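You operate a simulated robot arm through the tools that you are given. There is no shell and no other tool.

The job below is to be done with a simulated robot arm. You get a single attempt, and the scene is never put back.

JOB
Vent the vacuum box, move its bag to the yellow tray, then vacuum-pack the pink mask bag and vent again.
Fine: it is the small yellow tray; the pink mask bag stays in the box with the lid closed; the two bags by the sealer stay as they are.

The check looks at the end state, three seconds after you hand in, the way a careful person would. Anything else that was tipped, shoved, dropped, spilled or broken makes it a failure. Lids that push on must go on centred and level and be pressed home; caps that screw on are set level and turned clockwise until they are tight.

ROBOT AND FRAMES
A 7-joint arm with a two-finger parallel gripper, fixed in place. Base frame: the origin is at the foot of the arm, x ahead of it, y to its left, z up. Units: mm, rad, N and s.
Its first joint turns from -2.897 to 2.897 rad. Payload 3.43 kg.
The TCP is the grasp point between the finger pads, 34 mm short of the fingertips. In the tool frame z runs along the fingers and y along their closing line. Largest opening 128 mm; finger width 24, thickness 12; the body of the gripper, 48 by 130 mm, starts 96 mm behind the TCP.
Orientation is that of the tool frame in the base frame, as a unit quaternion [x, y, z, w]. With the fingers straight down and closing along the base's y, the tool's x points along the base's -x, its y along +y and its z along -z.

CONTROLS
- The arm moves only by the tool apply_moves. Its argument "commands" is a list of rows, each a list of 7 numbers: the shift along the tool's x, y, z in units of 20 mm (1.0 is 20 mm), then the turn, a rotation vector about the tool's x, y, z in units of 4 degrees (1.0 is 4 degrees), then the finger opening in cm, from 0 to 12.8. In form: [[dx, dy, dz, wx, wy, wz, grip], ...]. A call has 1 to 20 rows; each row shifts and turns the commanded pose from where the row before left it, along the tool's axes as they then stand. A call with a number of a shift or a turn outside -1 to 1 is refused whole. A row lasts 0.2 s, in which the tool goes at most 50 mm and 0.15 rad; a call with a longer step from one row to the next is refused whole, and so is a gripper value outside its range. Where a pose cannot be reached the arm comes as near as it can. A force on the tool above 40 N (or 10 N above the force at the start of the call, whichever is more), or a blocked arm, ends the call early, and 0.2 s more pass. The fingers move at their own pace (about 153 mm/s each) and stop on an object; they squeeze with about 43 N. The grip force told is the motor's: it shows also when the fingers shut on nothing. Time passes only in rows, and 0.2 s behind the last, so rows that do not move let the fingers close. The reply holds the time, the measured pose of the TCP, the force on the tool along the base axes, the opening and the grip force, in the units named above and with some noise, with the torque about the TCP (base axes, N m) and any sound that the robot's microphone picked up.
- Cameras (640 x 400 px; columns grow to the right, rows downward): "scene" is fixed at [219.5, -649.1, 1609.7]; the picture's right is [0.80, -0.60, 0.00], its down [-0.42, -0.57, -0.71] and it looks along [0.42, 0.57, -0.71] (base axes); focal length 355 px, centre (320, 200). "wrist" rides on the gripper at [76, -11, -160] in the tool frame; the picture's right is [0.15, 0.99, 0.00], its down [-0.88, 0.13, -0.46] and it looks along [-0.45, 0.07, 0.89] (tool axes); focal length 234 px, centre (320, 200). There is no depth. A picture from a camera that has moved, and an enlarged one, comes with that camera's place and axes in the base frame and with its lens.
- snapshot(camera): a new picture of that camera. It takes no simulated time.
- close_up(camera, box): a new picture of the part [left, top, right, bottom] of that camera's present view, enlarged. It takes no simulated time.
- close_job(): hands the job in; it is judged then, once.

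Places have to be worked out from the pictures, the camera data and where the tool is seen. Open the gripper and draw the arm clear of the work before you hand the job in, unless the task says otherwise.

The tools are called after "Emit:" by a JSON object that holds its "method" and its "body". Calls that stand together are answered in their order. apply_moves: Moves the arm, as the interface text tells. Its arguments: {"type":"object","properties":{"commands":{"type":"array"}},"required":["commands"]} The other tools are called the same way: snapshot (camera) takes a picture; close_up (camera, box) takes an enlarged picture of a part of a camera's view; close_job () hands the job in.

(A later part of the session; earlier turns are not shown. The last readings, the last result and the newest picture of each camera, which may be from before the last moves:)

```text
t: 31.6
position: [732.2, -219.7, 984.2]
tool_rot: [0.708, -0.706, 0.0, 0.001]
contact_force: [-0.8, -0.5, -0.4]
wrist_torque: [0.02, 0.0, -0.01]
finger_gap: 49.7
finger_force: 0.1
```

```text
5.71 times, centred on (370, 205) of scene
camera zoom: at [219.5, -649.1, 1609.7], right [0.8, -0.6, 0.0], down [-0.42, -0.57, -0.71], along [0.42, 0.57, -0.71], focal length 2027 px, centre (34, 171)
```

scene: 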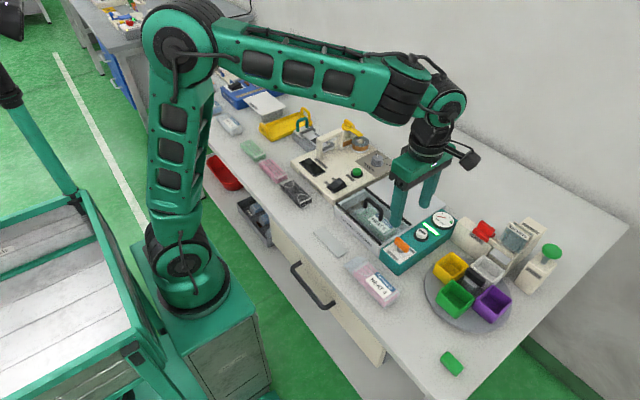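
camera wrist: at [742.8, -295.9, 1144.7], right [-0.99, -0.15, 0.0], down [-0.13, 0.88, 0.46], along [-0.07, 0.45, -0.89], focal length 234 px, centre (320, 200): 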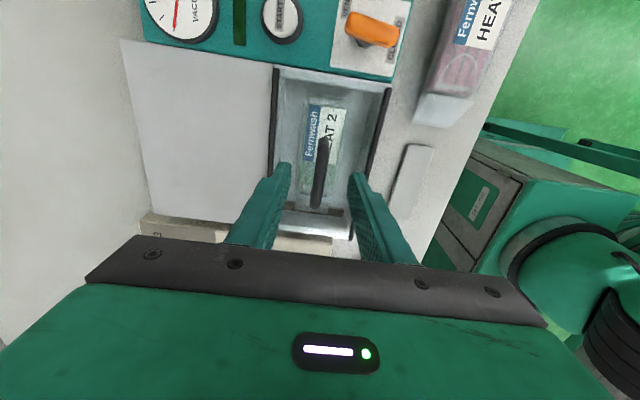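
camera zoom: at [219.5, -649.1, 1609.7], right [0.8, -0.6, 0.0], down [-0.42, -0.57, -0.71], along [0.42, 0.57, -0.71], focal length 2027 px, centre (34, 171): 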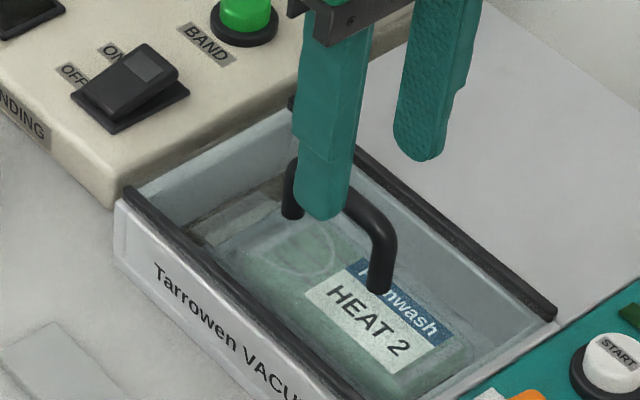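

Handle lies centrally between the fingers. I lower ~24 mm and close on it.

Emit:
{"method": "apply_moves", "body": {"commands": [[0, 0.08, 0.6, 0, 0, 0, 5], [0, 0, 0.6, 0, 0, 0, 5], [0, 0, 0, 0, 0, 0, 3], [0, 0, 0, 0, 0, 0, 1.5], [0, 0, 0, 0, 0, 0, 0], [0, 0, 0, 0, 0, 0, 0]]}}

Emit:
{"method": "close_up", "body": {"camera": "scene", "box": [330, 170, 410, 240]}}

```text
t: 33.0
position: [729.7, -219.4, 961.1]
tool_rot: [0.708, -0.706, -0.001, 0.0]
contact_force: [3.8, 0.2, -1.8]
wrist_torque: [0.1, -0.15, -0.4]
finger_gap: 11.8
finger_force: 45.0
```

```text
5.71 times, centred on (370, 205) of scene
camera zoom: at [219.5, -649.1, 1609.7], right [0.8, -0.6, 0.0], down [-0.42, -0.57, -0.71], along [0.42, 0.57, -0.71], focal length 2027 px, centre (34, 171)
```

zoom: 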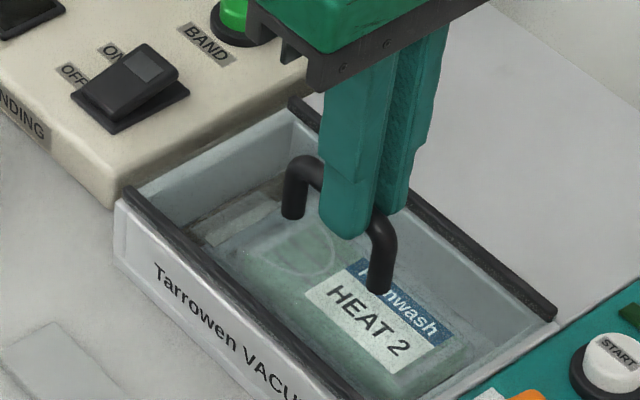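

Gripped the handle (12 mm). I try a small upward lift of about 4 mm and read the force.

Emit:
{"method": "apply_moves", "body": {"commands": [[0, 0, -0.1, 0, 0, 0, 0], [0, 0, -0.1, 0, 0, 0, 0], [0, 0, 0, 0, 0, 0, 0]]}}

Emit:
{"method": "close_up", "body": {"camera": "scene", "box": [330, 170, 410, 240]}}

```text
t: 33.8
position: [729.1, -220.1, 962.5]
tool_rot: [0.708, -0.706, -0.002, 0.001]
contact_force: [8.0, -3.3, -36.9]
wrist_torque: [0.04, -0.29, -0.16]
finger_gap: 12.0
finger_force: 44.9
```

```text
5.71 times, centred on (370, 205) of scene
camera zoom: at [219.5, -649.1, 1609.7], right [0.8, -0.6, 0.0], down [-0.42, -0.57, -0.71], along [0.42, 0.57, -0.71], focal length 2027 px, centre (34, 171)
```

zoom: 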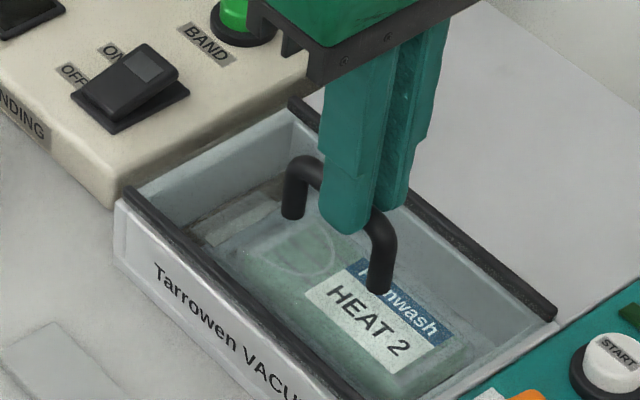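

Lifting is resisted (37 N), so it isn't a lift-off lid. I lower back and try sliding it toward +x over the rear deck.

Emit:
{"method": "apply_moves", "body": {"commands": [[0, 0, 0.1, 0, 0, 0, 0], [0, 0, 0.08, 0, 0, 0, 0], [0, -0.15, 0, 0, 0, 0, 0], [0, -0.15, 0, 0, 0, 0, 0], [0, 0, 0, 0, 0, 0, 0]]}}

Emit:
{"method": "close_up", "body": {"camera": "scene", "box": [330, 170, 410, 240]}}

```text
t: 35.0
position: [733.8, -220.1, 962.7]
tool_rot: [0.709, -0.705, 0.002, 0.001]
contact_force: [-2.6, 8.7, 37.0]
wrist_torque: [0.08, 0.1, -0.73]
finger_gap: 12.1
finger_force: 44.6
```

```text
5.71 times, centred on (370, 205) of scene
camera zoom: at [219.5, -649.1, 1609.7], right [0.8, -0.6, 0.0], down [-0.42, -0.57, -0.71], along [0.42, 0.57, -0.71], focal length 2027 px, centre (34, 171)
```

zoom: 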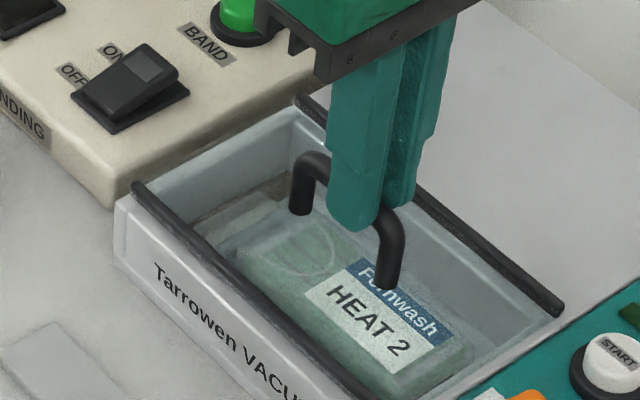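

The lid slides in +x. I relieve the downward load and slide it back step by step.

Emit:
{"method": "apply_moves", "body": {"commands": [[0, 0, -0.08, 0, 0, 0, 0], [0, -0.4, 0, 0, 0, 0, 0], [0, -0.4, 0, 0, 0, 0, 0], [0, -0.4, 0, 0, 0, 0, 0], [0, -0.4, 0, 0, 0, 0, 0], [0, 0, 0, 0, 0, 0, 0]]}}

Emit:
{"method": "close_up", "body": {"camera": "scene", "box": [330, 160, 450, 250]}}

```text
t: 36.4
position: [765.8, -219.1, 961.9]
tool_rot: [0.708, -0.706, -0.001, 0.001]
contact_force: [-0.1, -1.1, -6.4]
wrist_torque: [-0.96, 0.05, -0.21]
finger_gap: 11.4
finger_force: 44.9
```

```text
4.44 times, centred on (390, 205) of scene
camera zoom: at [219.5, -649.1, 1609.7], right [0.8, -0.6, 0.0], down [-0.42, -0.57, -0.71], along [0.42, 0.57, -0.71], focal length 1576 px, centre (9, 178)
```

zoom: 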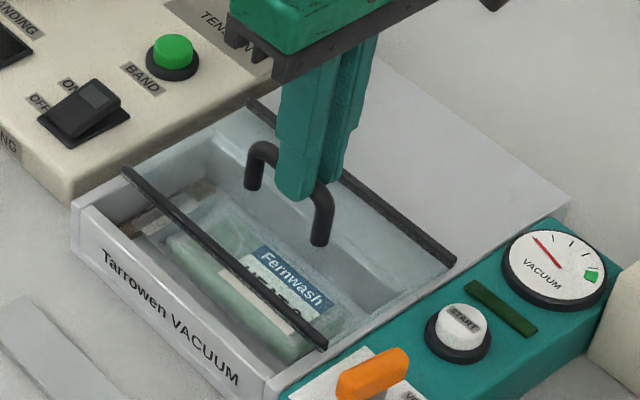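

Sliding smoothly. I continue another ~72 mm.

Emit:
{"method": "apply_moves", "body": {"commands": [[0, -0.4, 0, 0, 0, 0, 0], [0, -0.4, 0, 0, 0, 0, 0], [0, -0.4, 0, 0, 0, 0, 0], [0, -0.4, 0, 0, 0, 0, 0], [0, -0.4, 0, 0, 0, 0, 0], [0, -0.4, 0, 0, 0, 0, 0], [0, -0.4, 0, 0, 0, 0, 0], [0, -0.4, 0, 0, 0, 0, 0], [0, -0.4, 0, 0, 0, 0, 0], [0, 0, 0, 0, 0, 0, 0]]}}

Emit:
{"method": "close_up", "body": {"camera": "scene", "box": [330, 160, 450, 250]}}

```text
t: 38.6
position: [838.8, -219.2, 961.9]
tool_rot: [0.707, -0.707, 0.0, 0.0]
contact_force: [0.2, -12.4, -8.7]
wrist_torque: [-0.64, 0.0, -0.21]
finger_gap: 11.9
finger_force: 45.2
```

```text
4.44 times, centred on (390, 205) of scene
camera zoom: at [219.5, -649.1, 1609.7], right [0.8, -0.6, 0.0], down [-0.42, -0.57, -0.71], along [0.42, 0.57, -0.71], focal length 1576 px, centre (9, 178)
```

zoom: 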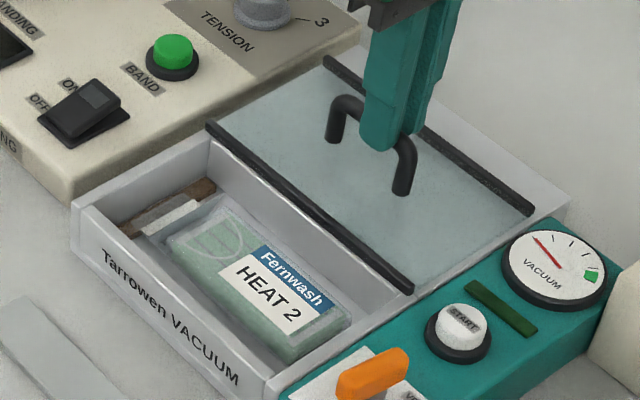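

The box is nearly fully open. I push the lid a bit further to its stop.

Emit:
{"method": "apply_moves", "body": {"commands": [[0, -0.3, 0, 0, 0, 0, 0], [0, -0.3, 0, 0, 0, 0, 0], [0, -0.3, 0, 0, 0, 0, 0], [0, 0, 0, 0, 0, 0, 0]]}}

Emit:
{"method": "close_up", "body": {"camera": "scene", "box": [330, 160, 450, 250]}}

```text
t: 39.6
position: [856.9, -218.5, 962.6]
tool_rot: [0.709, -0.705, -0.001, 0.001]
contact_force: [0.4, -8.7, -7.7]
wrist_torque: [-0.25, -0.01, -0.39]
finger_gap: 11.7
finger_force: 45.0
```

```text
4.44 times, centred on (390, 205) of scene
camera zoom: at [219.5, -649.1, 1609.7], right [0.8, -0.6, 0.0], down [-0.42, -0.57, -0.71], along [0.42, 0.57, -0.71], focal length 1576 px, centre (9, 178)
```

zoom: 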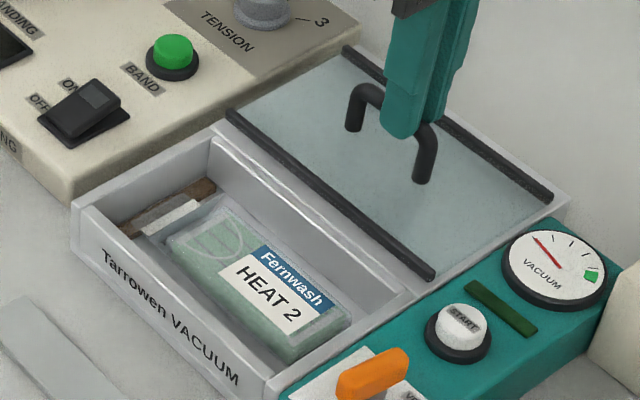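

The lid is fully clear of the opening. I release the handle, rise, and move the camera over the bag in the box.

Emit:
{"method": "apply_moves", "body": {"commands": [[0, 0, 0, 0, 0, 0, 2], [0, 0, 0, 0, 0, 0, 5], [0, 0, -1, 0, 0, 0, 5], [0, 0, -1, 0, 0, 0, 5], [0, 0, -1, 0, 0, 0, 5], [0, 0, -1, 0, 0, 0, 5], [0.3, 1, 0, 0, 0, 0, 6.5], [0.3, 1, 0, 0, 0, 0, 6.5], [0, 1, 0, 0, 0, 0, 6.5], [0, 1, 0, 0, 0, 0, 6.5], [0, 1, 0, 0, 0, 0, 6.5], [0, 1, 0, 0, 0, 0, 6.5], [0, 0.6, 0, 0, 0, 0, 6.5], [0, 0, 0, 0, 0, 0, 6.5], [0, 0, 0, 0, 0, 0, 6.5]]}}

Emit:
{"method": "snapshot", "body": {"camera": "wrist"}}

Emit:
{"method": "close_up", "body": {"camera": "wrist", "box": [220, 60, 420, 230]}}

Emit:
{"method": "close_up", "body": {"camera": "scene", "box": [330, 170, 450, 260]}}

```text
t: 42.8
position: [724.4, -231.9, 1042.6]
tool_rot: [0.708, -0.706, 0.0, 0.001]
contact_force: [0.3, 1.2, -0.8]
wrist_torque: [0.01, -0.02, 0.0]
finger_gap: 65.1
finger_force: 0.0
```

```text
taken
camera wrist: at [736.0, -308.4, 1202.5], right [-0.99, -0.15, 0.0], down [-0.13, 0.88, 0.46], along [-0.07, 0.45, -0.89], focal length 234 px, centre (320, 200)
```

wrist: 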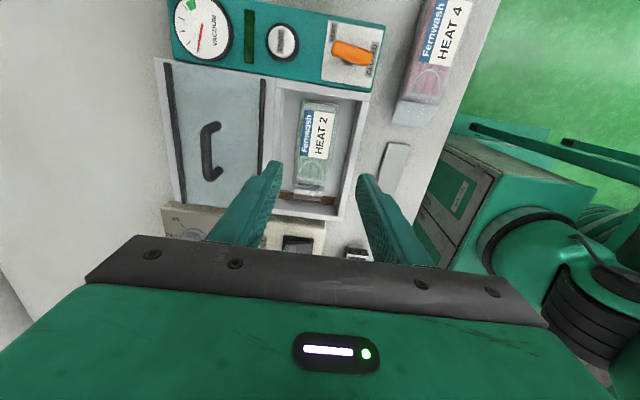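

```text
2.35 times, centred on (320, 145) of wrist
camera zoom: at [736.0, -308.4, 1202.5], right [-0.99, -0.15, 0.0], down [-0.13, 0.88, 0.46], along [-0.07, 0.45, -0.89], focal length 551 px, centre (320, 329)
```

zoom: 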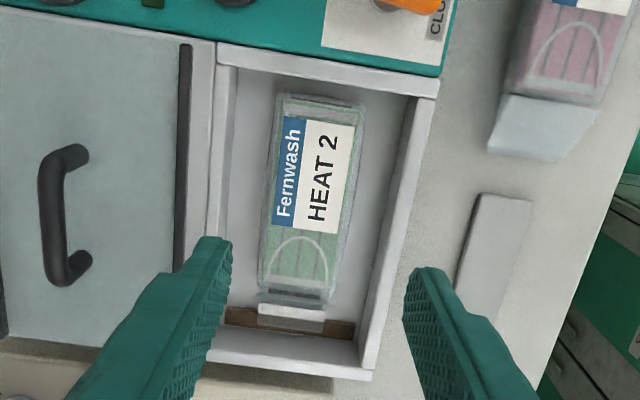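

```text
4.44 times, centred on (390, 215) of scene
camera zoom: at [219.5, -649.1, 1609.7], right [0.8, -0.6, 0.0], down [-0.42, -0.57, -0.71], along [0.42, 0.57, -0.71], focal length 1576 px, centre (9, 133)
```

zoom: 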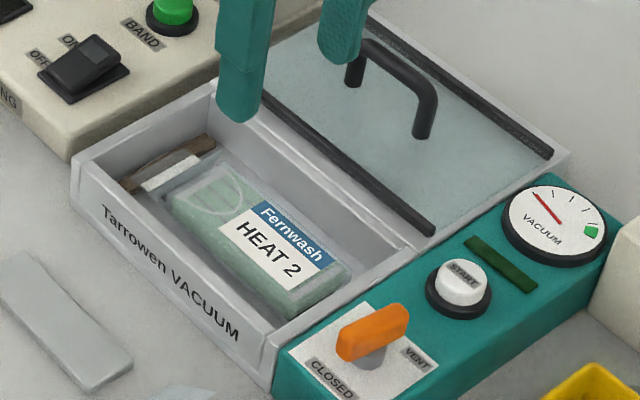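

Bag body: centre ≈(728,-226), ~52 mm wide, inside a ~90 mm wide opening. I narrow to 58 mm and descend to just above the rim to verify clearances.

Emit:
{"method": "apply_moves", "body": {"commands": [[-0.295, -0.155, 0, 0, 0, 0, 5.8], [0, 0, 1, 0, 0, 0, 5.8], [0, 0, 1, 0, 0, 0, 5.8], [0, 0, 1, 0, 0, 0, 5.8], [0, 0, 1, 0, 0, 0, 5.8], [0, 0, 0.5, 0, 0, 0, 5.8], [0, 0, 0, 0, 0, 0, 5.8]]}}

Emit:
{"method": "close_up", "body": {"camera": "wrist", "box": [220, 60, 420, 230]}}

Emit:
{"method": "close_up", "body": {"camera": "scene", "box": [330, 170, 450, 260]}}

```text
t: 44.4
position: [728.8, -225.5, 952.0]
tool_rot: [0.708, -0.706, -0.001, 0.001]
contact_force: [-0.2, -0.4, 0.4]
wrist_torque: [-0.02, -0.02, 0.01]
finger_gap: 58.3
finger_force: 0.0
```

```text
2.35 times, centred on (320, 145) of wrist
camera zoom: at [740.1, -301.7, 1112.6], right [-0.99, -0.15, 0.0], down [-0.13, 0.88, 0.46], along [-0.07, 0.45, -0.89], focal length 551 px, centre (320, 329)
```

zoom: 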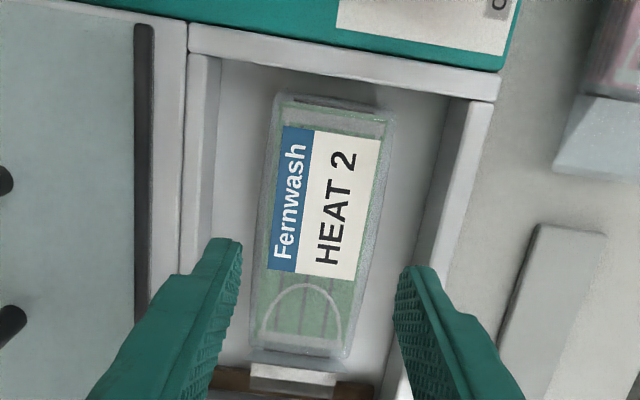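

```text
4.44 times, centred on (390, 215) of scene
camera zoom: at [219.5, -649.1, 1609.7], right [0.8, -0.6, 0.0], down [-0.42, -0.57, -0.71], along [0.42, 0.57, -0.71], focal length 1576 px, centre (9, 133)
```

zoom: 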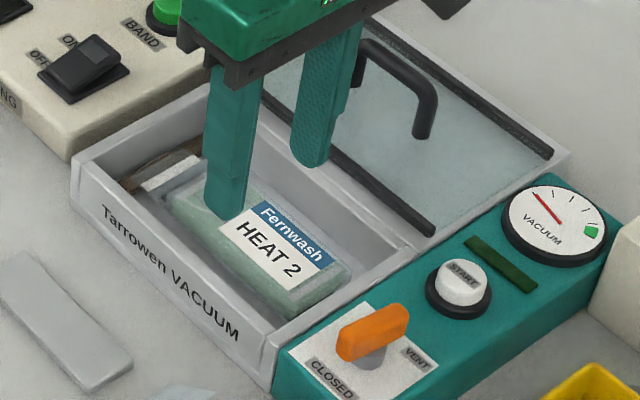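

Bag and box centre line agree with TCP x. I use a 55 mm opening and descend in stages into the box, watching the force.

Emit:
{"method": "apply_moves", "body": {"commands": [[0, -0.03, 0, 0, 0, 0, 5.5], [0, 0, 0.6, 0, 0, 0, 5.5], [0, 0, 0.6, 0, 0, 0, 5.5], [0, 0, 0.6, 0, 0, 0, 5.5], [0, 0, 0.4, 0, 0, 0, 5.5], [0, 0, 0, 0, 0, 0, 5.5]]}}

Emit:
{"method": "close_up", "body": {"camera": "wrist", "box": [220, 60, 420, 230]}}

Emit:
{"method": "close_up", "body": {"camera": "scene", "box": [330, 170, 450, 260]}}

```text
t: 45.8
position: [729.5, -225.7, 910.2]
tool_rot: [0.708, -0.706, 0.0, 0.0]
contact_force: [3.6, 2.2, 9.6]
wrist_torque: [0.06, -0.38, 0.06]
finger_gap: 57.0
finger_force: 1.8
```

```text
2.35 times, centred on (320, 145) of wrist
camera zoom: at [740.8, -302.5, 1070.0], right [-0.99, -0.15, 0.0], down [-0.13, 0.88, 0.46], along [-0.07, 0.45, -0.89], focal length 551 px, centre (320, 329)
```

zoom: 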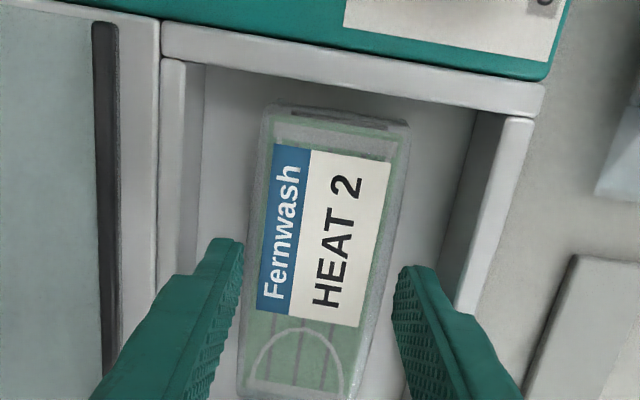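

```text
4.44 times, centred on (390, 215) of scene
camera zoom: at [219.5, -649.1, 1609.7], right [0.8, -0.6, 0.0], down [-0.42, -0.57, -0.71], along [0.42, 0.57, -0.71], focal length 1576 px, centre (9, 133)
```

zoom: 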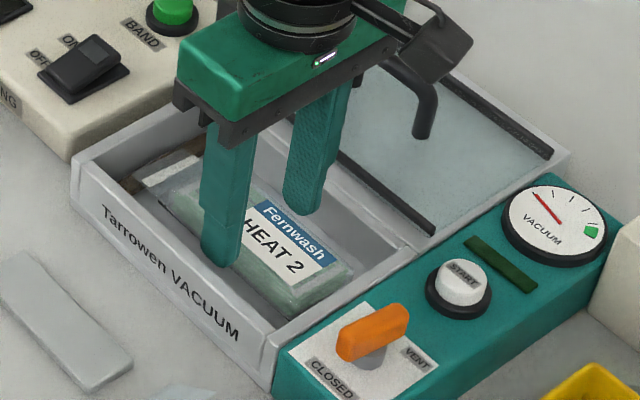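

The tips touched the bag's edges (gap forced to 57 mm), so the bag is slightly wider than estimated. I rise a little, open to 61 mm, and descend again.

Emit:
{"method": "apply_moves", "body": {"commands": [[0, 0, -0.4, 0, 0, 0, 6.1], [0, 0, 0, 0, 0, 0, 6.1], [0, 0, 0.4, 0, 0, 0, 6.1], [0, 0, 0.25, 0, 0, 0, 6.1], [0, 0, 0.25, 0, 0, 0, 6.1], [0, 0, 0, 0, 0, 0, 6.1]]}}

Emit:
{"method": "close_up", "body": {"camera": "wrist", "box": [220, 60, 420, 230]}}

Emit:
{"method": "close_up", "body": {"camera": "scene", "box": [330, 170, 450, 260]}}

```text
t: 47.2
position: [728.7, -226.6, 897.3]
tool_rot: [0.708, -0.706, -0.001, 0.0]
contact_force: [0.3, 0.0, -0.2]
wrist_torque: [0.01, -0.01, 0.0]
finger_gap: 61.0
finger_force: 0.0
```

```text
2.35 times, centred on (320, 145) of wrist
camera zoom: at [739.8, -302.6, 1059.0], right [-0.99, -0.15, 0.0], down [-0.13, 0.88, 0.46], along [-0.07, 0.45, -0.89], focal length 551 px, centre (320, 329)
```

zoom: 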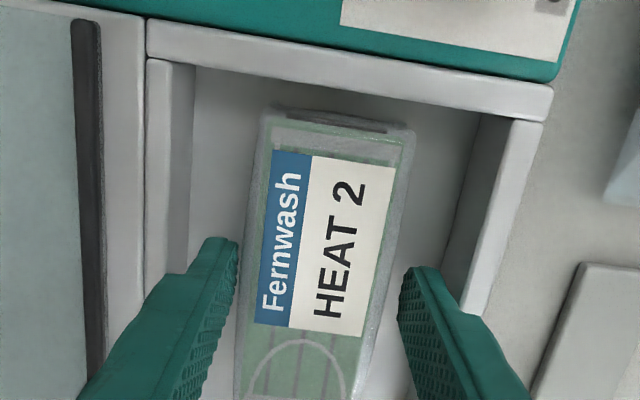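

```text
4.44 times, centred on (390, 215) of scene
camera zoom: at [219.5, -649.1, 1609.7], right [0.8, -0.6, 0.0], down [-0.42, -0.57, -0.71], along [0.42, 0.57, -0.71], focal length 1576 px, centre (9, 133)
```

zoom: 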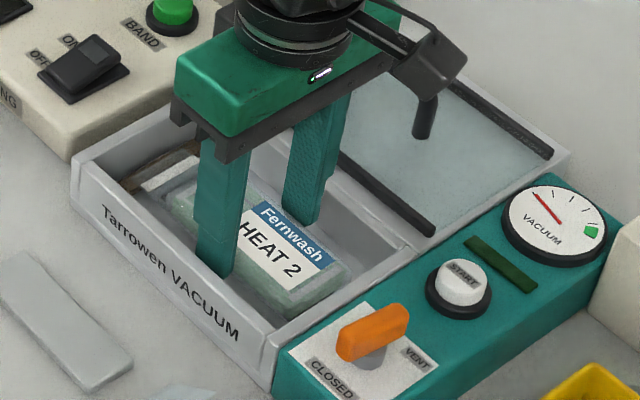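

No contact now. I go 5 mm lower and close on the bag.

Emit:
{"method": "apply_moves", "body": {"commands": [[0, 0, 0.15, 0, 0, 0, 6.1], [0, 0, 0.1, 0, 0, 0, 6.1], [0, 0, 0, 0, 0, 0, 6.1], [0, 0, 0, 0, 0, 0, 5], [0, 0, 0, 0, 0, 0, 4], [0, 0, 0, 0, 0, 0, 3], [0, 0, 0, 0, 0, 0, 3]]}}

```text
t: 48.8
position: [727.7, -226.4, 893.8]
tool_rot: [0.708, -0.706, -0.001, 0.0]
contact_force: [0.2, -0.7, 0.9]
wrist_torque: [-0.07, 0.0, 0.04]
finger_gap: 54.5
finger_force: 43.2
```

Bag gripped at 54.5 mm. I lift it straight up out of the box.

Emit:
{"method": "apply_moves", "body": {"commands": [[0, 0, -0.4, 0, 0, 0, 3], [0, 0, -0.6, 0, 0, 0, 3], [0, 0, -0.8, 0, 0, 0, 3], [0, 0, -1, 0, 0, 0, 3], [0, 0, -1, 0, 0, 0, 3], [0, 0, -1, 0, 0, 0, 3], [0, 0, -1, 0, 0, 0, 3], [0, 0, -1, 0, 0, 0, 3], [0, 0, -1, 0, 0, 0, 3], [0, 0, 0, 0, 0, 0, 3]]}}

Emit:
{"method": "snapshot", "body": {"camera": "wrist"}}

Emit:
{"method": "snapshot", "body": {"camera": "scene"}}

```text
t: 51.0
position: [726.9, -225.9, 1051.5]
tool_rot: [0.708, -0.706, 0.0, 0.0]
contact_force: [0.5, -0.9, -0.7]
wrist_torque: [0.01, -0.02, 0.01]
finger_gap: 54.4
finger_force: 43.2
```

```text
taken
camera wrist: at [739.3, -302.9, 1211.6], right [-0.99, -0.15, 0.0], down [-0.13, 0.88, 0.46], along [-0.07, 0.45, -0.89], focal length 234 px, centre (320, 200)
```

wrist: 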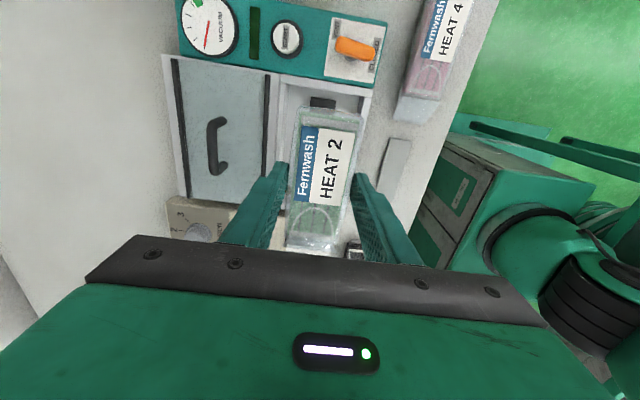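

```text
taken
```

scene: 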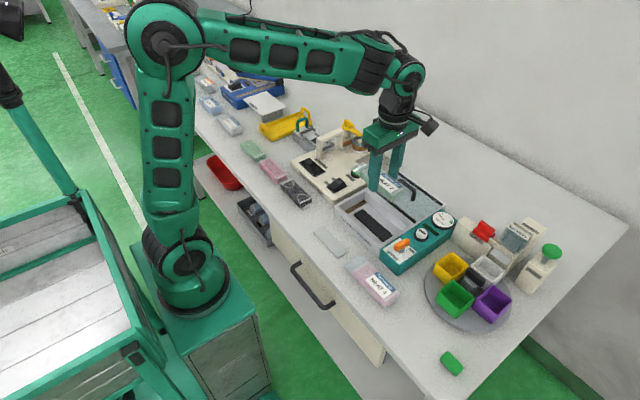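

The bag is held firmly. I zoom on the yellow tray and the rest of the table/shelves to confirm which tray is the small yellow one.

Emit:
{"method": "close_up", "body": {"camera": "scene", "box": [240, 90, 340, 160]}}

Emit:
{"method": "close_up", "body": {"camera": "scene", "box": [60, 0, 160, 60]}}

Emit:
{"method": "close_up", "body": {"camera": "scene", "box": [330, 170, 450, 260]}}

Emit:
{"method": "close_up", "body": {"camera": "scene", "box": [190, 140, 320, 250]}}

```text
5.71 times, centred on (290, 125) of scene
camera zoom: at [219.5, -649.1, 1609.7], right [0.8, -0.6, 0.0], down [-0.42, -0.57, -0.71], along [0.42, 0.57, -0.71], focal length 2027 px, centre (491, 629)
```

zoom: 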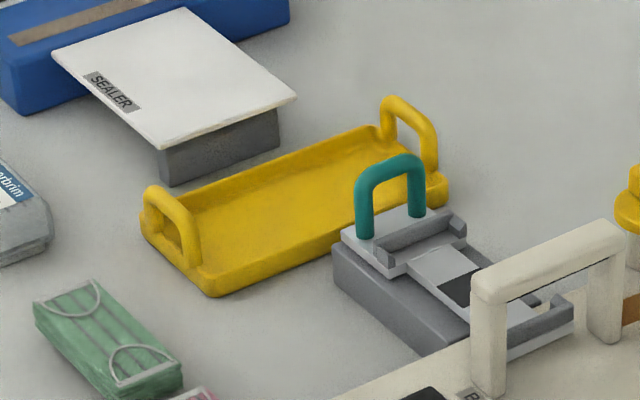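

```text
6.40 times, centred on (110, 30) of scene
camera zoom: at [219.5, -649.1, 1609.7], right [0.8, -0.6, 0.0], down [-0.42, -0.57, -0.71], along [0.42, 0.57, -0.71], focal length 2270 px, centre (1664, 1288)
```

zoom: 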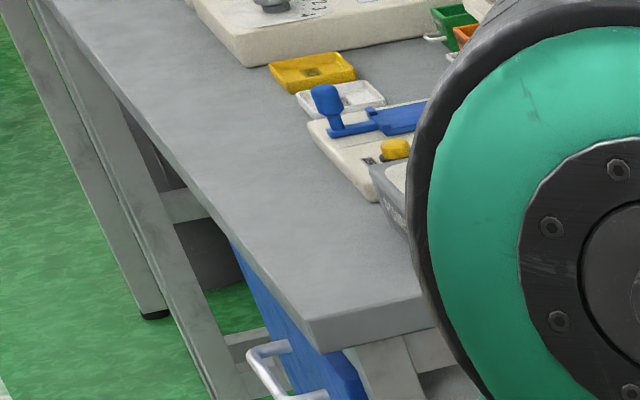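

```text
4.44 times, centred on (390, 215) of scene
camera zoom: at [219.5, -649.1, 1609.7], right [0.8, -0.6, 0.0], down [-0.42, -0.57, -0.71], along [0.42, 0.57, -0.71], focal length 1576 px, centre (9, 133)
```

zoom: 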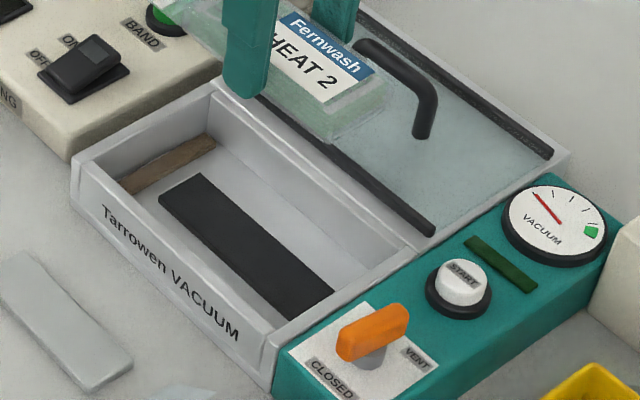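

```text
3.64 times, centred on (255, 195) of scene
camera zoom: at [219.5, -649.1, 1609.7], right [0.8, -0.6, 0.0], down [-0.42, -0.57, -0.71], along [0.42, 0.57, -0.71], focal length 1290 px, centre (556, 218)
```

zoom: 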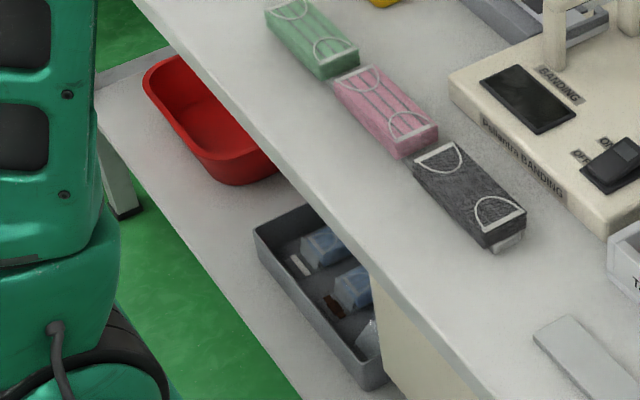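

The reachable yellow tray (with two loop handles, long axis along x, around (805,360)) is the one; the other yellow dish is on a far bench out of reach. I raise and carry the bag toward it.

Emit:
{"method": "apply_moves", "body": {"commands": [[0, 0, -1, 0, 0, 0, 3], [0, 0, -1, 0, 0, 0, 3], [-1, -0.13, 0, 0, 0, 0, 3], [-1, -0.13, 0, 0, 0, 0, 3], [-1, -0.13, 0, 0, 0, 0, 3], [-1, -0.13, 0, 0, 0, 0, 3], [-1, -0.13, 0, 0, 0, 0, 3], [-1, -0.13, 0, 0, 0, 0, 3], [-1, -0.13, 0, 0, 0, 0, 3], [-1, -0.13, 0, 0, 0, 0, 3], [-1, -0.13, 0, 0, 0, 0, 3], [-1, -0.13, 0, 0, 0, 0, 3], [-1, -0.13, 0, 0, 0, 0, 3], [-1, -0.13, 0, 0, 0, 0, 3], [-1, -0.13, 0, 0, 0, 0, 3], [0, 0, 0, 0, 0, 0, 3]]}}

Emit:
{"method": "apply_moves", "body": {"commands": [[-1, -0.13, 0, 0, 0, 0, 3], [-1, -0.13, 0, 0, 0, 0, 3], [-1, -0.13, 0, 0, 0, 0, 3], [-1, -0.13, 0, 0, 0, 0, 3], [-1, -0.13, 0, 0, 0, 0, 3], [-1, -0.13, 0, 0, 0, 0, 3], [-1, -0.13, 0, 0, 0, 0, 3], [-1, -0.13, 0, 0, 0, 0, 3], [-1, -0.13, 0, 0, 0, 0, 3], [-1, -0.13, 0, 0, 0, 0, 3], [0, 0, 0, 0, 0, 0, 3]]}}

Emit:
{"method": "snapshot", "body": {"camera": "wrist"}}

Emit:
{"method": "snapshot", "body": {"camera": "scene"}}

```text
t: 54.4
position: [760.3, 35.4, 1090.7]
tool_rot: [0.708, -0.706, -0.001, 0.001]
contact_force: [-0.7, 0.0, -0.4]
wrist_torque: [0.02, -0.02, 0.01]
finger_gap: 54.5
finger_force: 43.0
```

```text
t: 56.8
position: [787.2, 235.5, 1091.0]
tool_rot: [0.708, -0.706, -0.001, 0.001]
contact_force: [0.0, -0.3, 0.3]
wrist_torque: [0.04, -0.01, -0.01]
finger_gap: 54.5
finger_force: 43.1
```

```text
taken
camera wrist: at [798.8, 159.5, 1251.2], right [-0.99, -0.15, 0.0], down [-0.13, 0.88, 0.46], along [-0.07, 0.45, -0.89], focal length 234 px, centre (320, 200)
```

wrist: 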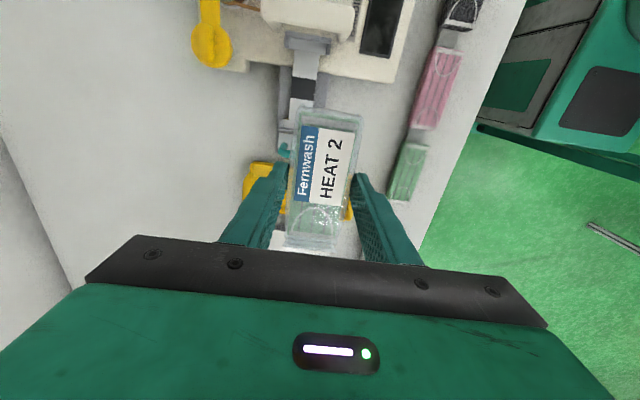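

```text
taken
```

scene: 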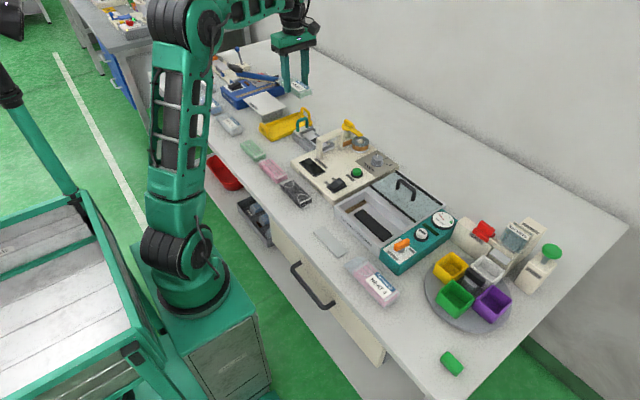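

I rotate back to the original yaw so the bag's long axis lines up with the tray, then look at the tray from beside it.

Emit:
{"method": "apply_moves", "body": {"commands": [[0, 0, 0, 0, 0, 1, 3], [0, 0, 0, 0, 0, 1, 3], [0, 0, 0, 0, 0, 1, 3], [0, 0, 0, 0, 0, 1, 3], [0, 0, 0, 0, 0, 1, 3], [0, 0, 0, 0, 0, 1, 3], [0, 0, 0, 0, 0, 1, 3], [0, 0, 0, 0, 0, 1, 3], [0, 0, 0, 0, 0, 1, 3], [0, 0, 0, 0, 0, 1, 3], [0, 0, 0, 0, 0, 1, 3], [0, 0, 0, 0, 0, 1, 3], [0, 0, 0, 0, 0, 1, 3], [0, 0, 0, 0, 0, 1, 3], [0, 0, 0, 0, 0, 1, 3], [0, 0, 0, 0, 0, 1, 3], [0, 0, 0, 0, 0, 1, 3], [0, 0, 0, 0, 0, 1, 3], [0, 0, 0, 0, 0, 1, 3], [0, 0, 0, 0, 0, 1, 3]]}}

Emit:
{"method": "apply_moves", "body": {"commands": [[0, 0, 0, 0, 0, 1, 3], [0, 0, 0, 0, 0, 1, 3], [0, 0, 0, 0, 0, 0.45, 3], [0, 0, 0, 0, 0, 0, 3]]}}

Emit:
{"method": "snapshot", "body": {"camera": "wrist"}}

```text
t: 61.0
position: [786.2, 235.7, 1090.5]
tool_rot: [-0.089, 0.996, -0.001, -0.001]
contact_force: [0.1, 0.1, -0.4]
wrist_torque: [0.01, -0.01, -0.03]
finger_gap: 54.7
finger_force: 43.3
```

```text
t: 62.0
position: [786.2, 234.9, 1089.8]
tool_rot: [-0.003, 1.0, -0.001, -0.001]
contact_force: [-0.3, 0.5, -0.7]
wrist_torque: [-0.01, 0.02, -0.03]
finger_gap: 54.6
finger_force: 43.3
```

```text
taken
camera wrist: at [711.0, 222.7, 1250.5], right [-0.15, 0.99, 0.0], down [0.88, 0.14, 0.45], along [0.45, 0.07, -0.89], focal length 234 px, centre (320, 200)
```

wrist: 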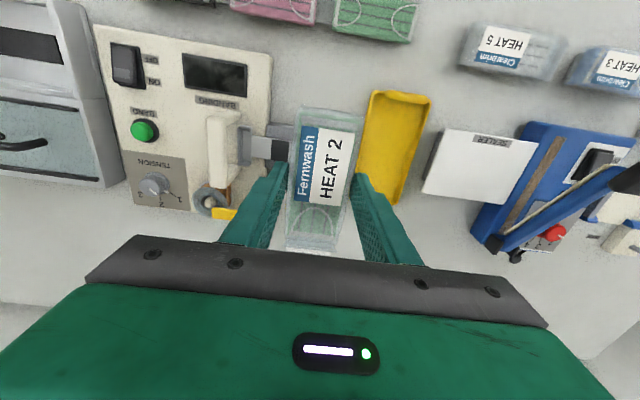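

Emit:
{"method": "close_up", "body": {"camera": "wrist", "box": [280, 80, 480, 230]}}

Emit:
{"method": "close_up", "body": {"camera": "scene", "box": [240, 70, 340, 150]}}

```text
2.67 times, centred on (380, 155) of wrist
camera zoom: at [711.0, 222.7, 1250.5], right [-0.15, 0.99, 0.0], down [0.88, 0.14, 0.45], along [0.45, 0.07, -0.89], focal length 624 px, centre (160, 320)
```

zoom: 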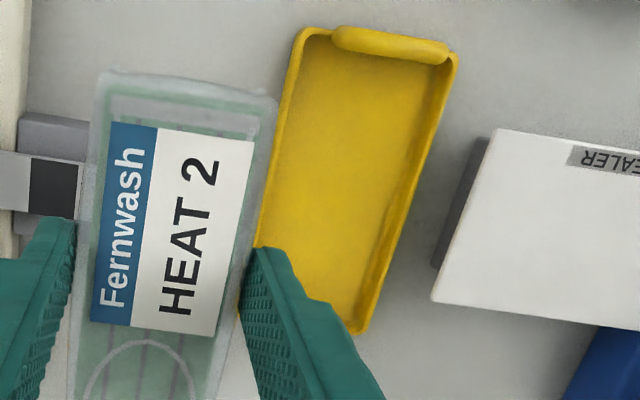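

```text
5.00 times, centred on (290, 110) of scene
camera zoom: at [219.5, -649.1, 1609.7], right [0.8, -0.6, 0.0], down [-0.42, -0.57, -0.71], along [0.42, 0.57, -0.71], focal length 1773 px, centre (470, 650)
```

zoom: 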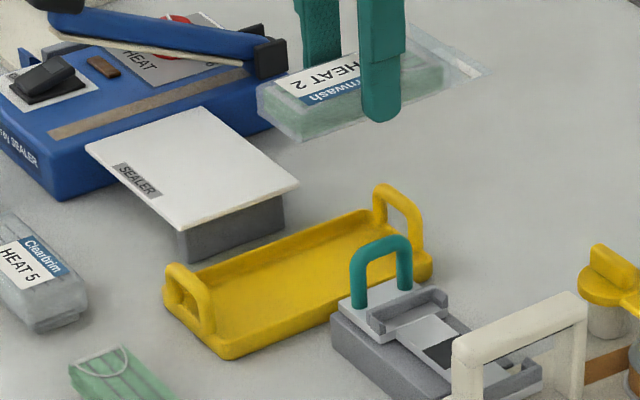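

The tray spans about x 714–895, y 301–395, rim z≈866, aligned with x. I move the bag above its centre and check before lowering.

Emit:
{"method": "apply_moves", "body": {"commands": [[-0.06, 0.94, 0, 0, 0, 0, 3], [-0.06, 0.94, 0, 0, 0, 0, 3], [-0.06, 0.94, 0, 0, 0, 0, 3], [-0.06, 0.94, 0, 0, 0, 0, 3], [-0.06, 0.94, 0, 0, 0, 0, 3], [-0.06, 0.94, 0, 0, 0, 0, 3], [0, 0, 1, 0, 0, 0, 3], [0, 0, 1, 0, 0, 0, 3], [0, 0, 1, 0, 0, 0, 3], [0, 0, 1, 0, 0, 0, 3], [0, 0, 1, 0, 0, 0, 3], [0, 0, 1, 0, 0, 0, 3], [0, 0, 0, 0, 0, 0, 3], [0, 0, 0, 0, 0, 0, 3]]}}

Emit:
{"method": "close_up", "body": {"camera": "wrist", "box": [220, 60, 440, 240]}}

Emit:
{"method": "close_up", "body": {"camera": "scene", "box": [240, 70, 340, 150]}}

```text
t: 65.0
position: [791.5, 348.9, 967.5]
tool_rot: [-0.004, 1.0, -0.001, -0.002]
contact_force: [-0.2, -0.9, 0.4]
wrist_torque: [0.0, 0.02, 0.05]
finger_gap: 54.8
finger_force: 43.1
```

```text
2.22 times, centred on (330, 150) of wrist
camera zoom: at [716.6, 336.3, 1129.6], right [-0.15, 0.99, 0.0], down [0.88, 0.14, 0.45], along [0.45, 0.07, -0.89], focal length 520 px, centre (298, 311)
```

zoom: 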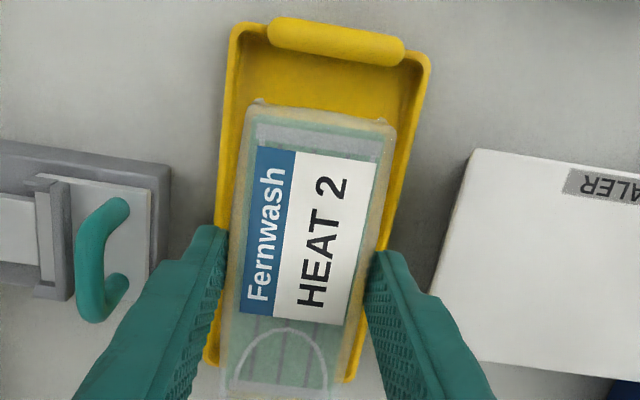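

```text
5.00 times, centred on (290, 110) of scene
camera zoom: at [219.5, -649.1, 1609.7], right [0.8, -0.6, 0.0], down [-0.42, -0.57, -0.71], along [0.42, 0.57, -0.71], focal length 1773 px, centre (470, 650)
```

zoom: 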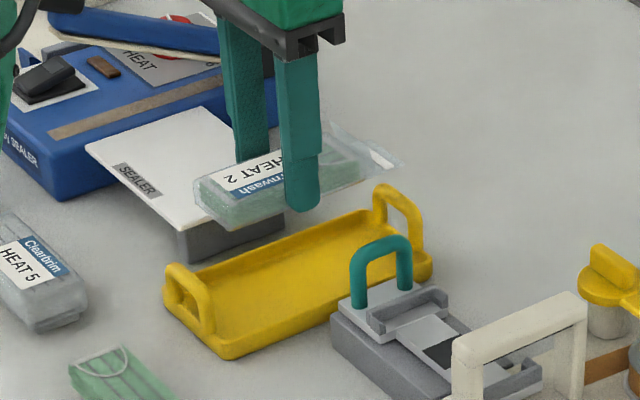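

The tray centre refines to about (803,351), and the bag lines up. I nudge +2.5 mm in y and lower until fingertips are just above the rim.

Emit:
{"method": "apply_moves", "body": {"commands": [[-0.08, 0.12, 0.8, 0, 0, 0, 3], [0, 0, 0.8, 0, 0, 0, 3], [0, 0, 0.8, 0, 0, 0, 3], [0, 0, 0.6, 0, 0, 0, 3], [0, 0, 0, 0, 0, 0, 3], [0, 0, 0, 0, 0, 0, 3]]}}

Emit:
{"method": "close_up", "body": {"camera": "wrist", "box": [220, 40, 440, 240]}}

Emit:
{"method": "close_up", "body": {"camera": "scene", "box": [250, 90, 330, 150]}}

```text
t: 66.4
position: [793.5, 350.1, 909.8]
tool_rot: [-0.003, 1.0, -0.001, 0.0]
contact_force: [0.7, -0.7, -0.3]
wrist_torque: [0.02, -0.04, -0.01]
finger_gap: 54.6
finger_force: 43.0
```

```text
2.00 times, centred on (330, 140) of wrist
camera zoom: at [718.4, 338.4, 1070.5], right [-0.15, 0.99, 0.0], down [0.88, 0.14, 0.45], along [0.45, 0.07, -0.89], focal length 468 px, centre (300, 320)
```

zoom: 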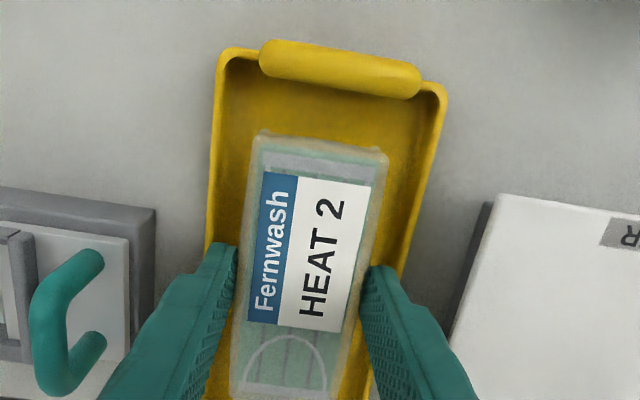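

```text
6.67 times, centred on (290, 120) of scene
camera zoom: at [219.5, -649.1, 1609.7], right [0.8, -0.6, 0.0], down [-0.42, -0.57, -0.71], along [0.42, 0.57, -0.71], focal length 2364 px, centre (520, 733)
```

zoom: 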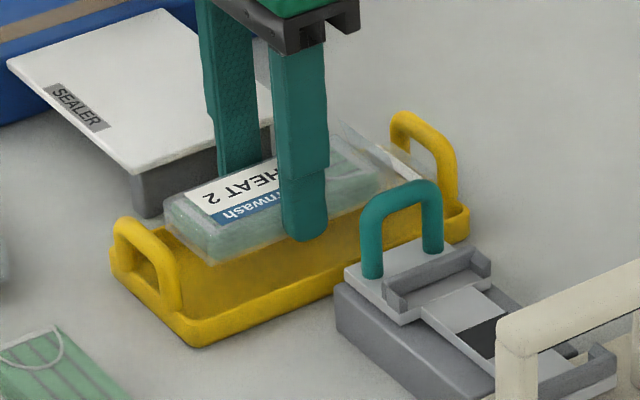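

Well placed over the tray. I lower 7 mm more (tips just above the rim) and open slowly so the bag settles in.

Emit:
{"method": "apply_moves", "body": {"commands": [[0, 0.05, 0.35, 0, 0, 0, 3], [0, 0, 0, 0, 0, 0, 3], [0, 0, 0, 0, 0, 0, 5.5], [0, 0, 0, 0, 0, 0, 5.7], [0, 0, 0, 0, 0, 0, 5.9], [0, 0, 0, 0, 0, 0, 6.2], [0, 0, 0, 0, 0, 0, 6.6], [0, 0, 0, 0, 0, 0, 6.6]]}}

Emit:
{"method": "close_up", "body": {"camera": "wrist", "box": [220, 40, 440, 240]}}

Emit:
{"method": "close_up", "body": {"camera": "scene", "box": [250, 90, 330, 150]}}

```text
t: 68.2
position: [793.6, 351.2, 902.7]
tool_rot: [-0.004, 1.0, -0.002, 0.0]
contact_force: [1.2, -0.2, 0.1]
wrist_torque: [0.03, 0.01, -0.02]
finger_gap: 66.1
finger_force: 0.0
```

```text
2.00 times, centred on (330, 140) of wrist
camera zoom: at [718.4, 339.3, 1063.4], right [-0.15, 0.99, 0.0], down [0.88, 0.14, 0.45], along [0.45, 0.07, -0.89], focal length 468 px, centre (300, 320)
```

zoom: 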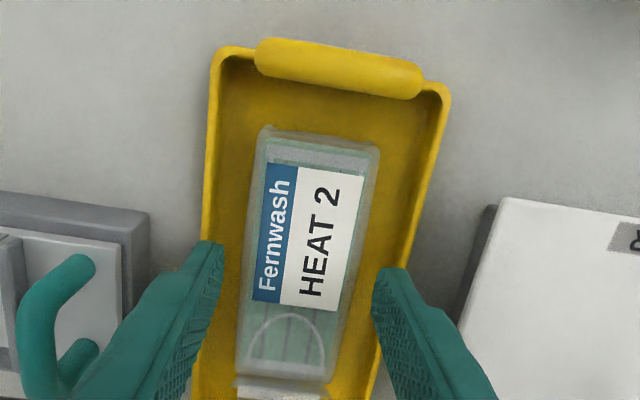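

```text
6.67 times, centred on (290, 120) of scene
camera zoom: at [219.5, -649.1, 1609.7], right [0.8, -0.6, 0.0], down [-0.42, -0.57, -0.71], along [0.42, 0.57, -0.71], focal length 2364 px, centre (520, 733)
```

zoom: 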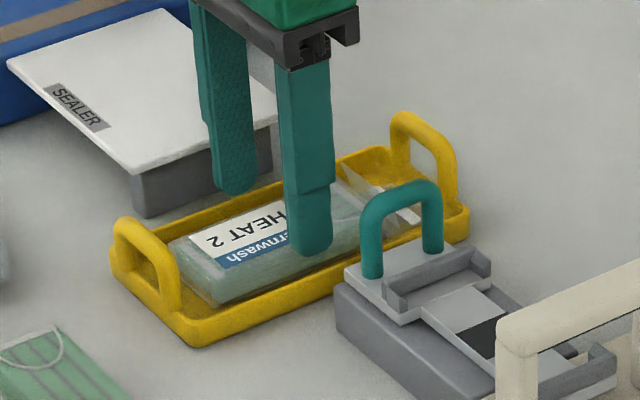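

The bag lies flat within the yellow tray. I rise clear and travel back toward the pink HEAT 4 bag.

Emit:
{"method": "apply_moves", "body": {"commands": [[0, 0, -1, 0, 0, 0, 6.6], [0, 0, -1, 0, 0, 0, 6.6], [0, 0, -1, 0, 0, 0, 6.6], [0, 0, -1, 0, 0, 0, 8], [0, 0, -1, 0, 0, 0, 8], [0, 0, -1, 0, 0, 0, 8], [0, 0, -1, 0, 0, 0, 8], [0, 0, -1, 0, 0, 0, 8], [0, 0, -1, 0, 0, 0, 8], [0.3, -1, 0, 0, 0, 0, 8], [0.3, -1, 0, 0, 0, 0, 8], [0.3, -1, 0, 0, 0, 0, 8], [0.3, -1, 0, 0, 0, 0, 8], [0.3, -1, 0, 0, 0, 0, 8], [0.3, -1, 0, 0, 0, 0, 8], [0.3, -1, 0, 0, 0, 0, 8], [0.3, -1, 0, 0, 0, 0, 8], [0.3, -1, 0, 0, 0, 0, 8], [0.3, -1, 0, 0, 0, 0, 8], [0.3, -1, 0, 0, 0, 0, 8]]}}

Emit:
{"method": "apply_moves", "body": {"commands": [[0.3, -1, 0, 0, 0, 0, 8], [0.3, -1, 0, 0, 0, 0, 8], [0.3, -1, 0, 0, 0, 0, 8], [0.3, -1, 0, 0, 0, 0, 8], [0.3, -1, 0, 0, 0, 0, 8], [0.3, -1, 0, 0, 0, 0, 8], [0.3, -1, 0, 0, 0, 0, 8], [0.3, -1, 0, 0, 0, 0, 8], [0.3, -1, 0, 0, 0, 0, 8], [0.3, -1, 0, 0, 0, 0, 8], [0.3, -1, 0, 0, 0, 0, 8], [0.3, -1, 0, 0, 0, 0, 8], [0.3, -1, 0, 0, 0, 0, 8], [0.3, -1, 0, 0, 0, 0, 8], [0.3, -1, 0, 0, 0, 0, 8], [0.3, -1, 0, 0, 0, 0, 8], [0.3, -1, 0, 0, 0, 0, 8], [0.3, -1, 0, 0, 0, 0, 8], [0.3, -1, 0, 0, 0, 0, 8], [0.3, -1, 0, 0, 0, 0, 8]]}}

Emit:
{"method": "snapshot", "body": {"camera": "wrist"}}

Emit:
{"method": "close_up", "body": {"camera": "scene", "box": [240, 80, 340, 160]}}

```text
t: 72.4
position: [728.7, 132.3, 1082.1]
tool_rot: [-0.003, 1.0, 0.0, -0.001]
contact_force: [0.2, 0.5, -0.5]
wrist_torque: [0.01, 0.0, -0.01]
finger_gap: 79.7
finger_force: 0.1
```

```text
t: 76.6
position: [612.5, -270.7, 1083.2]
tool_rot: [-0.003, 1.0, -0.001, -0.001]
contact_force: [0.1, -0.3, 0.2]
wrist_torque: [-0.04, 0.01, -0.04]
finger_gap: 80.0
finger_force: 0.0
```

```text
taken
camera wrist: at [537.7, -283.1, 1244.2], right [-0.15, 0.99, 0.0], down [0.88, 0.14, 0.45], along [0.45, 0.07, -0.89], focal length 234 px, centre (320, 200)
```

wrist: 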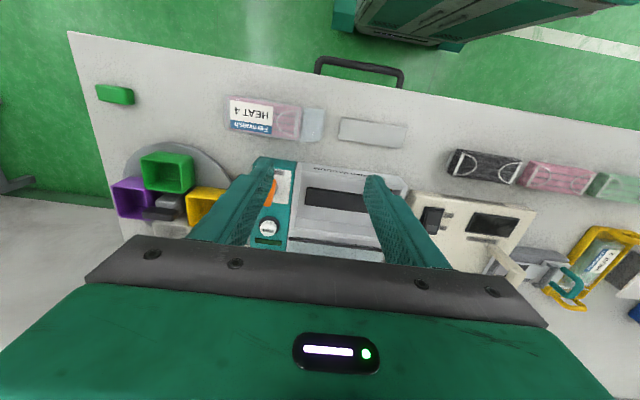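

```text
5.00 times, centred on (290, 120) of scene
camera zoom: at [219.5, -649.1, 1609.7], right [0.8, -0.6, 0.0], down [-0.42, -0.57, -0.71], along [0.42, 0.57, -0.71], focal length 1773 px, centre (470, 600)
```

zoom: 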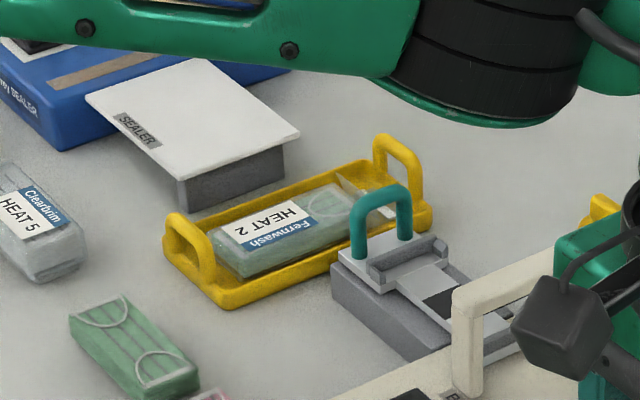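

The first bag is well in the tray. Now a closer look at the pink bag's position and orientation.

Emit:
{"method": "close_up", "body": {"camera": "wrist", "box": [210, 70, 420, 200]}}

Emit:
{"method": "close_up", "body": {"camera": "scene", "box": [330, 240, 420, 320]}}

```text
3.05 times, centred on (315, 135) of wrist
camera zoom: at [537.7, -283.1, 1244.2], right [-0.15, 0.99, 0.0], down [0.88, 0.14, 0.45], along [0.45, 0.07, -0.89], focal length 714 px, centre (335, 398)
```

zoom: 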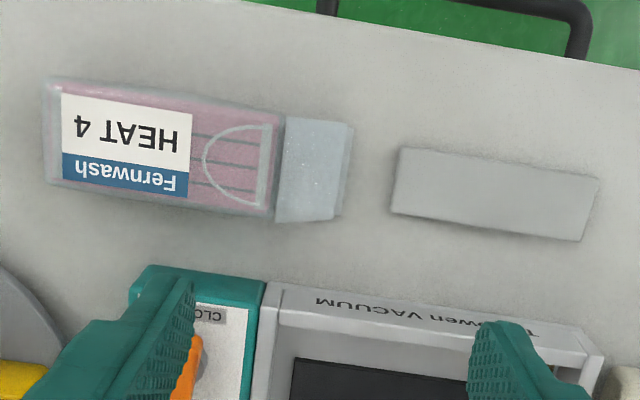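

```text
5.00 times, centred on (375, 280) of scene
camera zoom: at [219.5, -649.1, 1609.7], right [0.8, -0.6, 0.0], down [-0.42, -0.57, -0.71], along [0.42, 0.57, -0.71], focal length 1773 px, centre (45, -200)
```

zoom: 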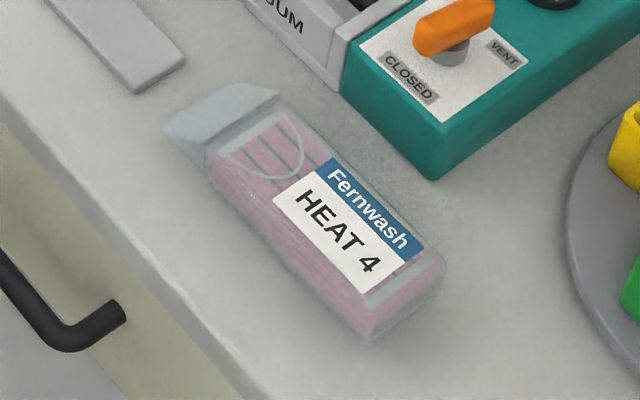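

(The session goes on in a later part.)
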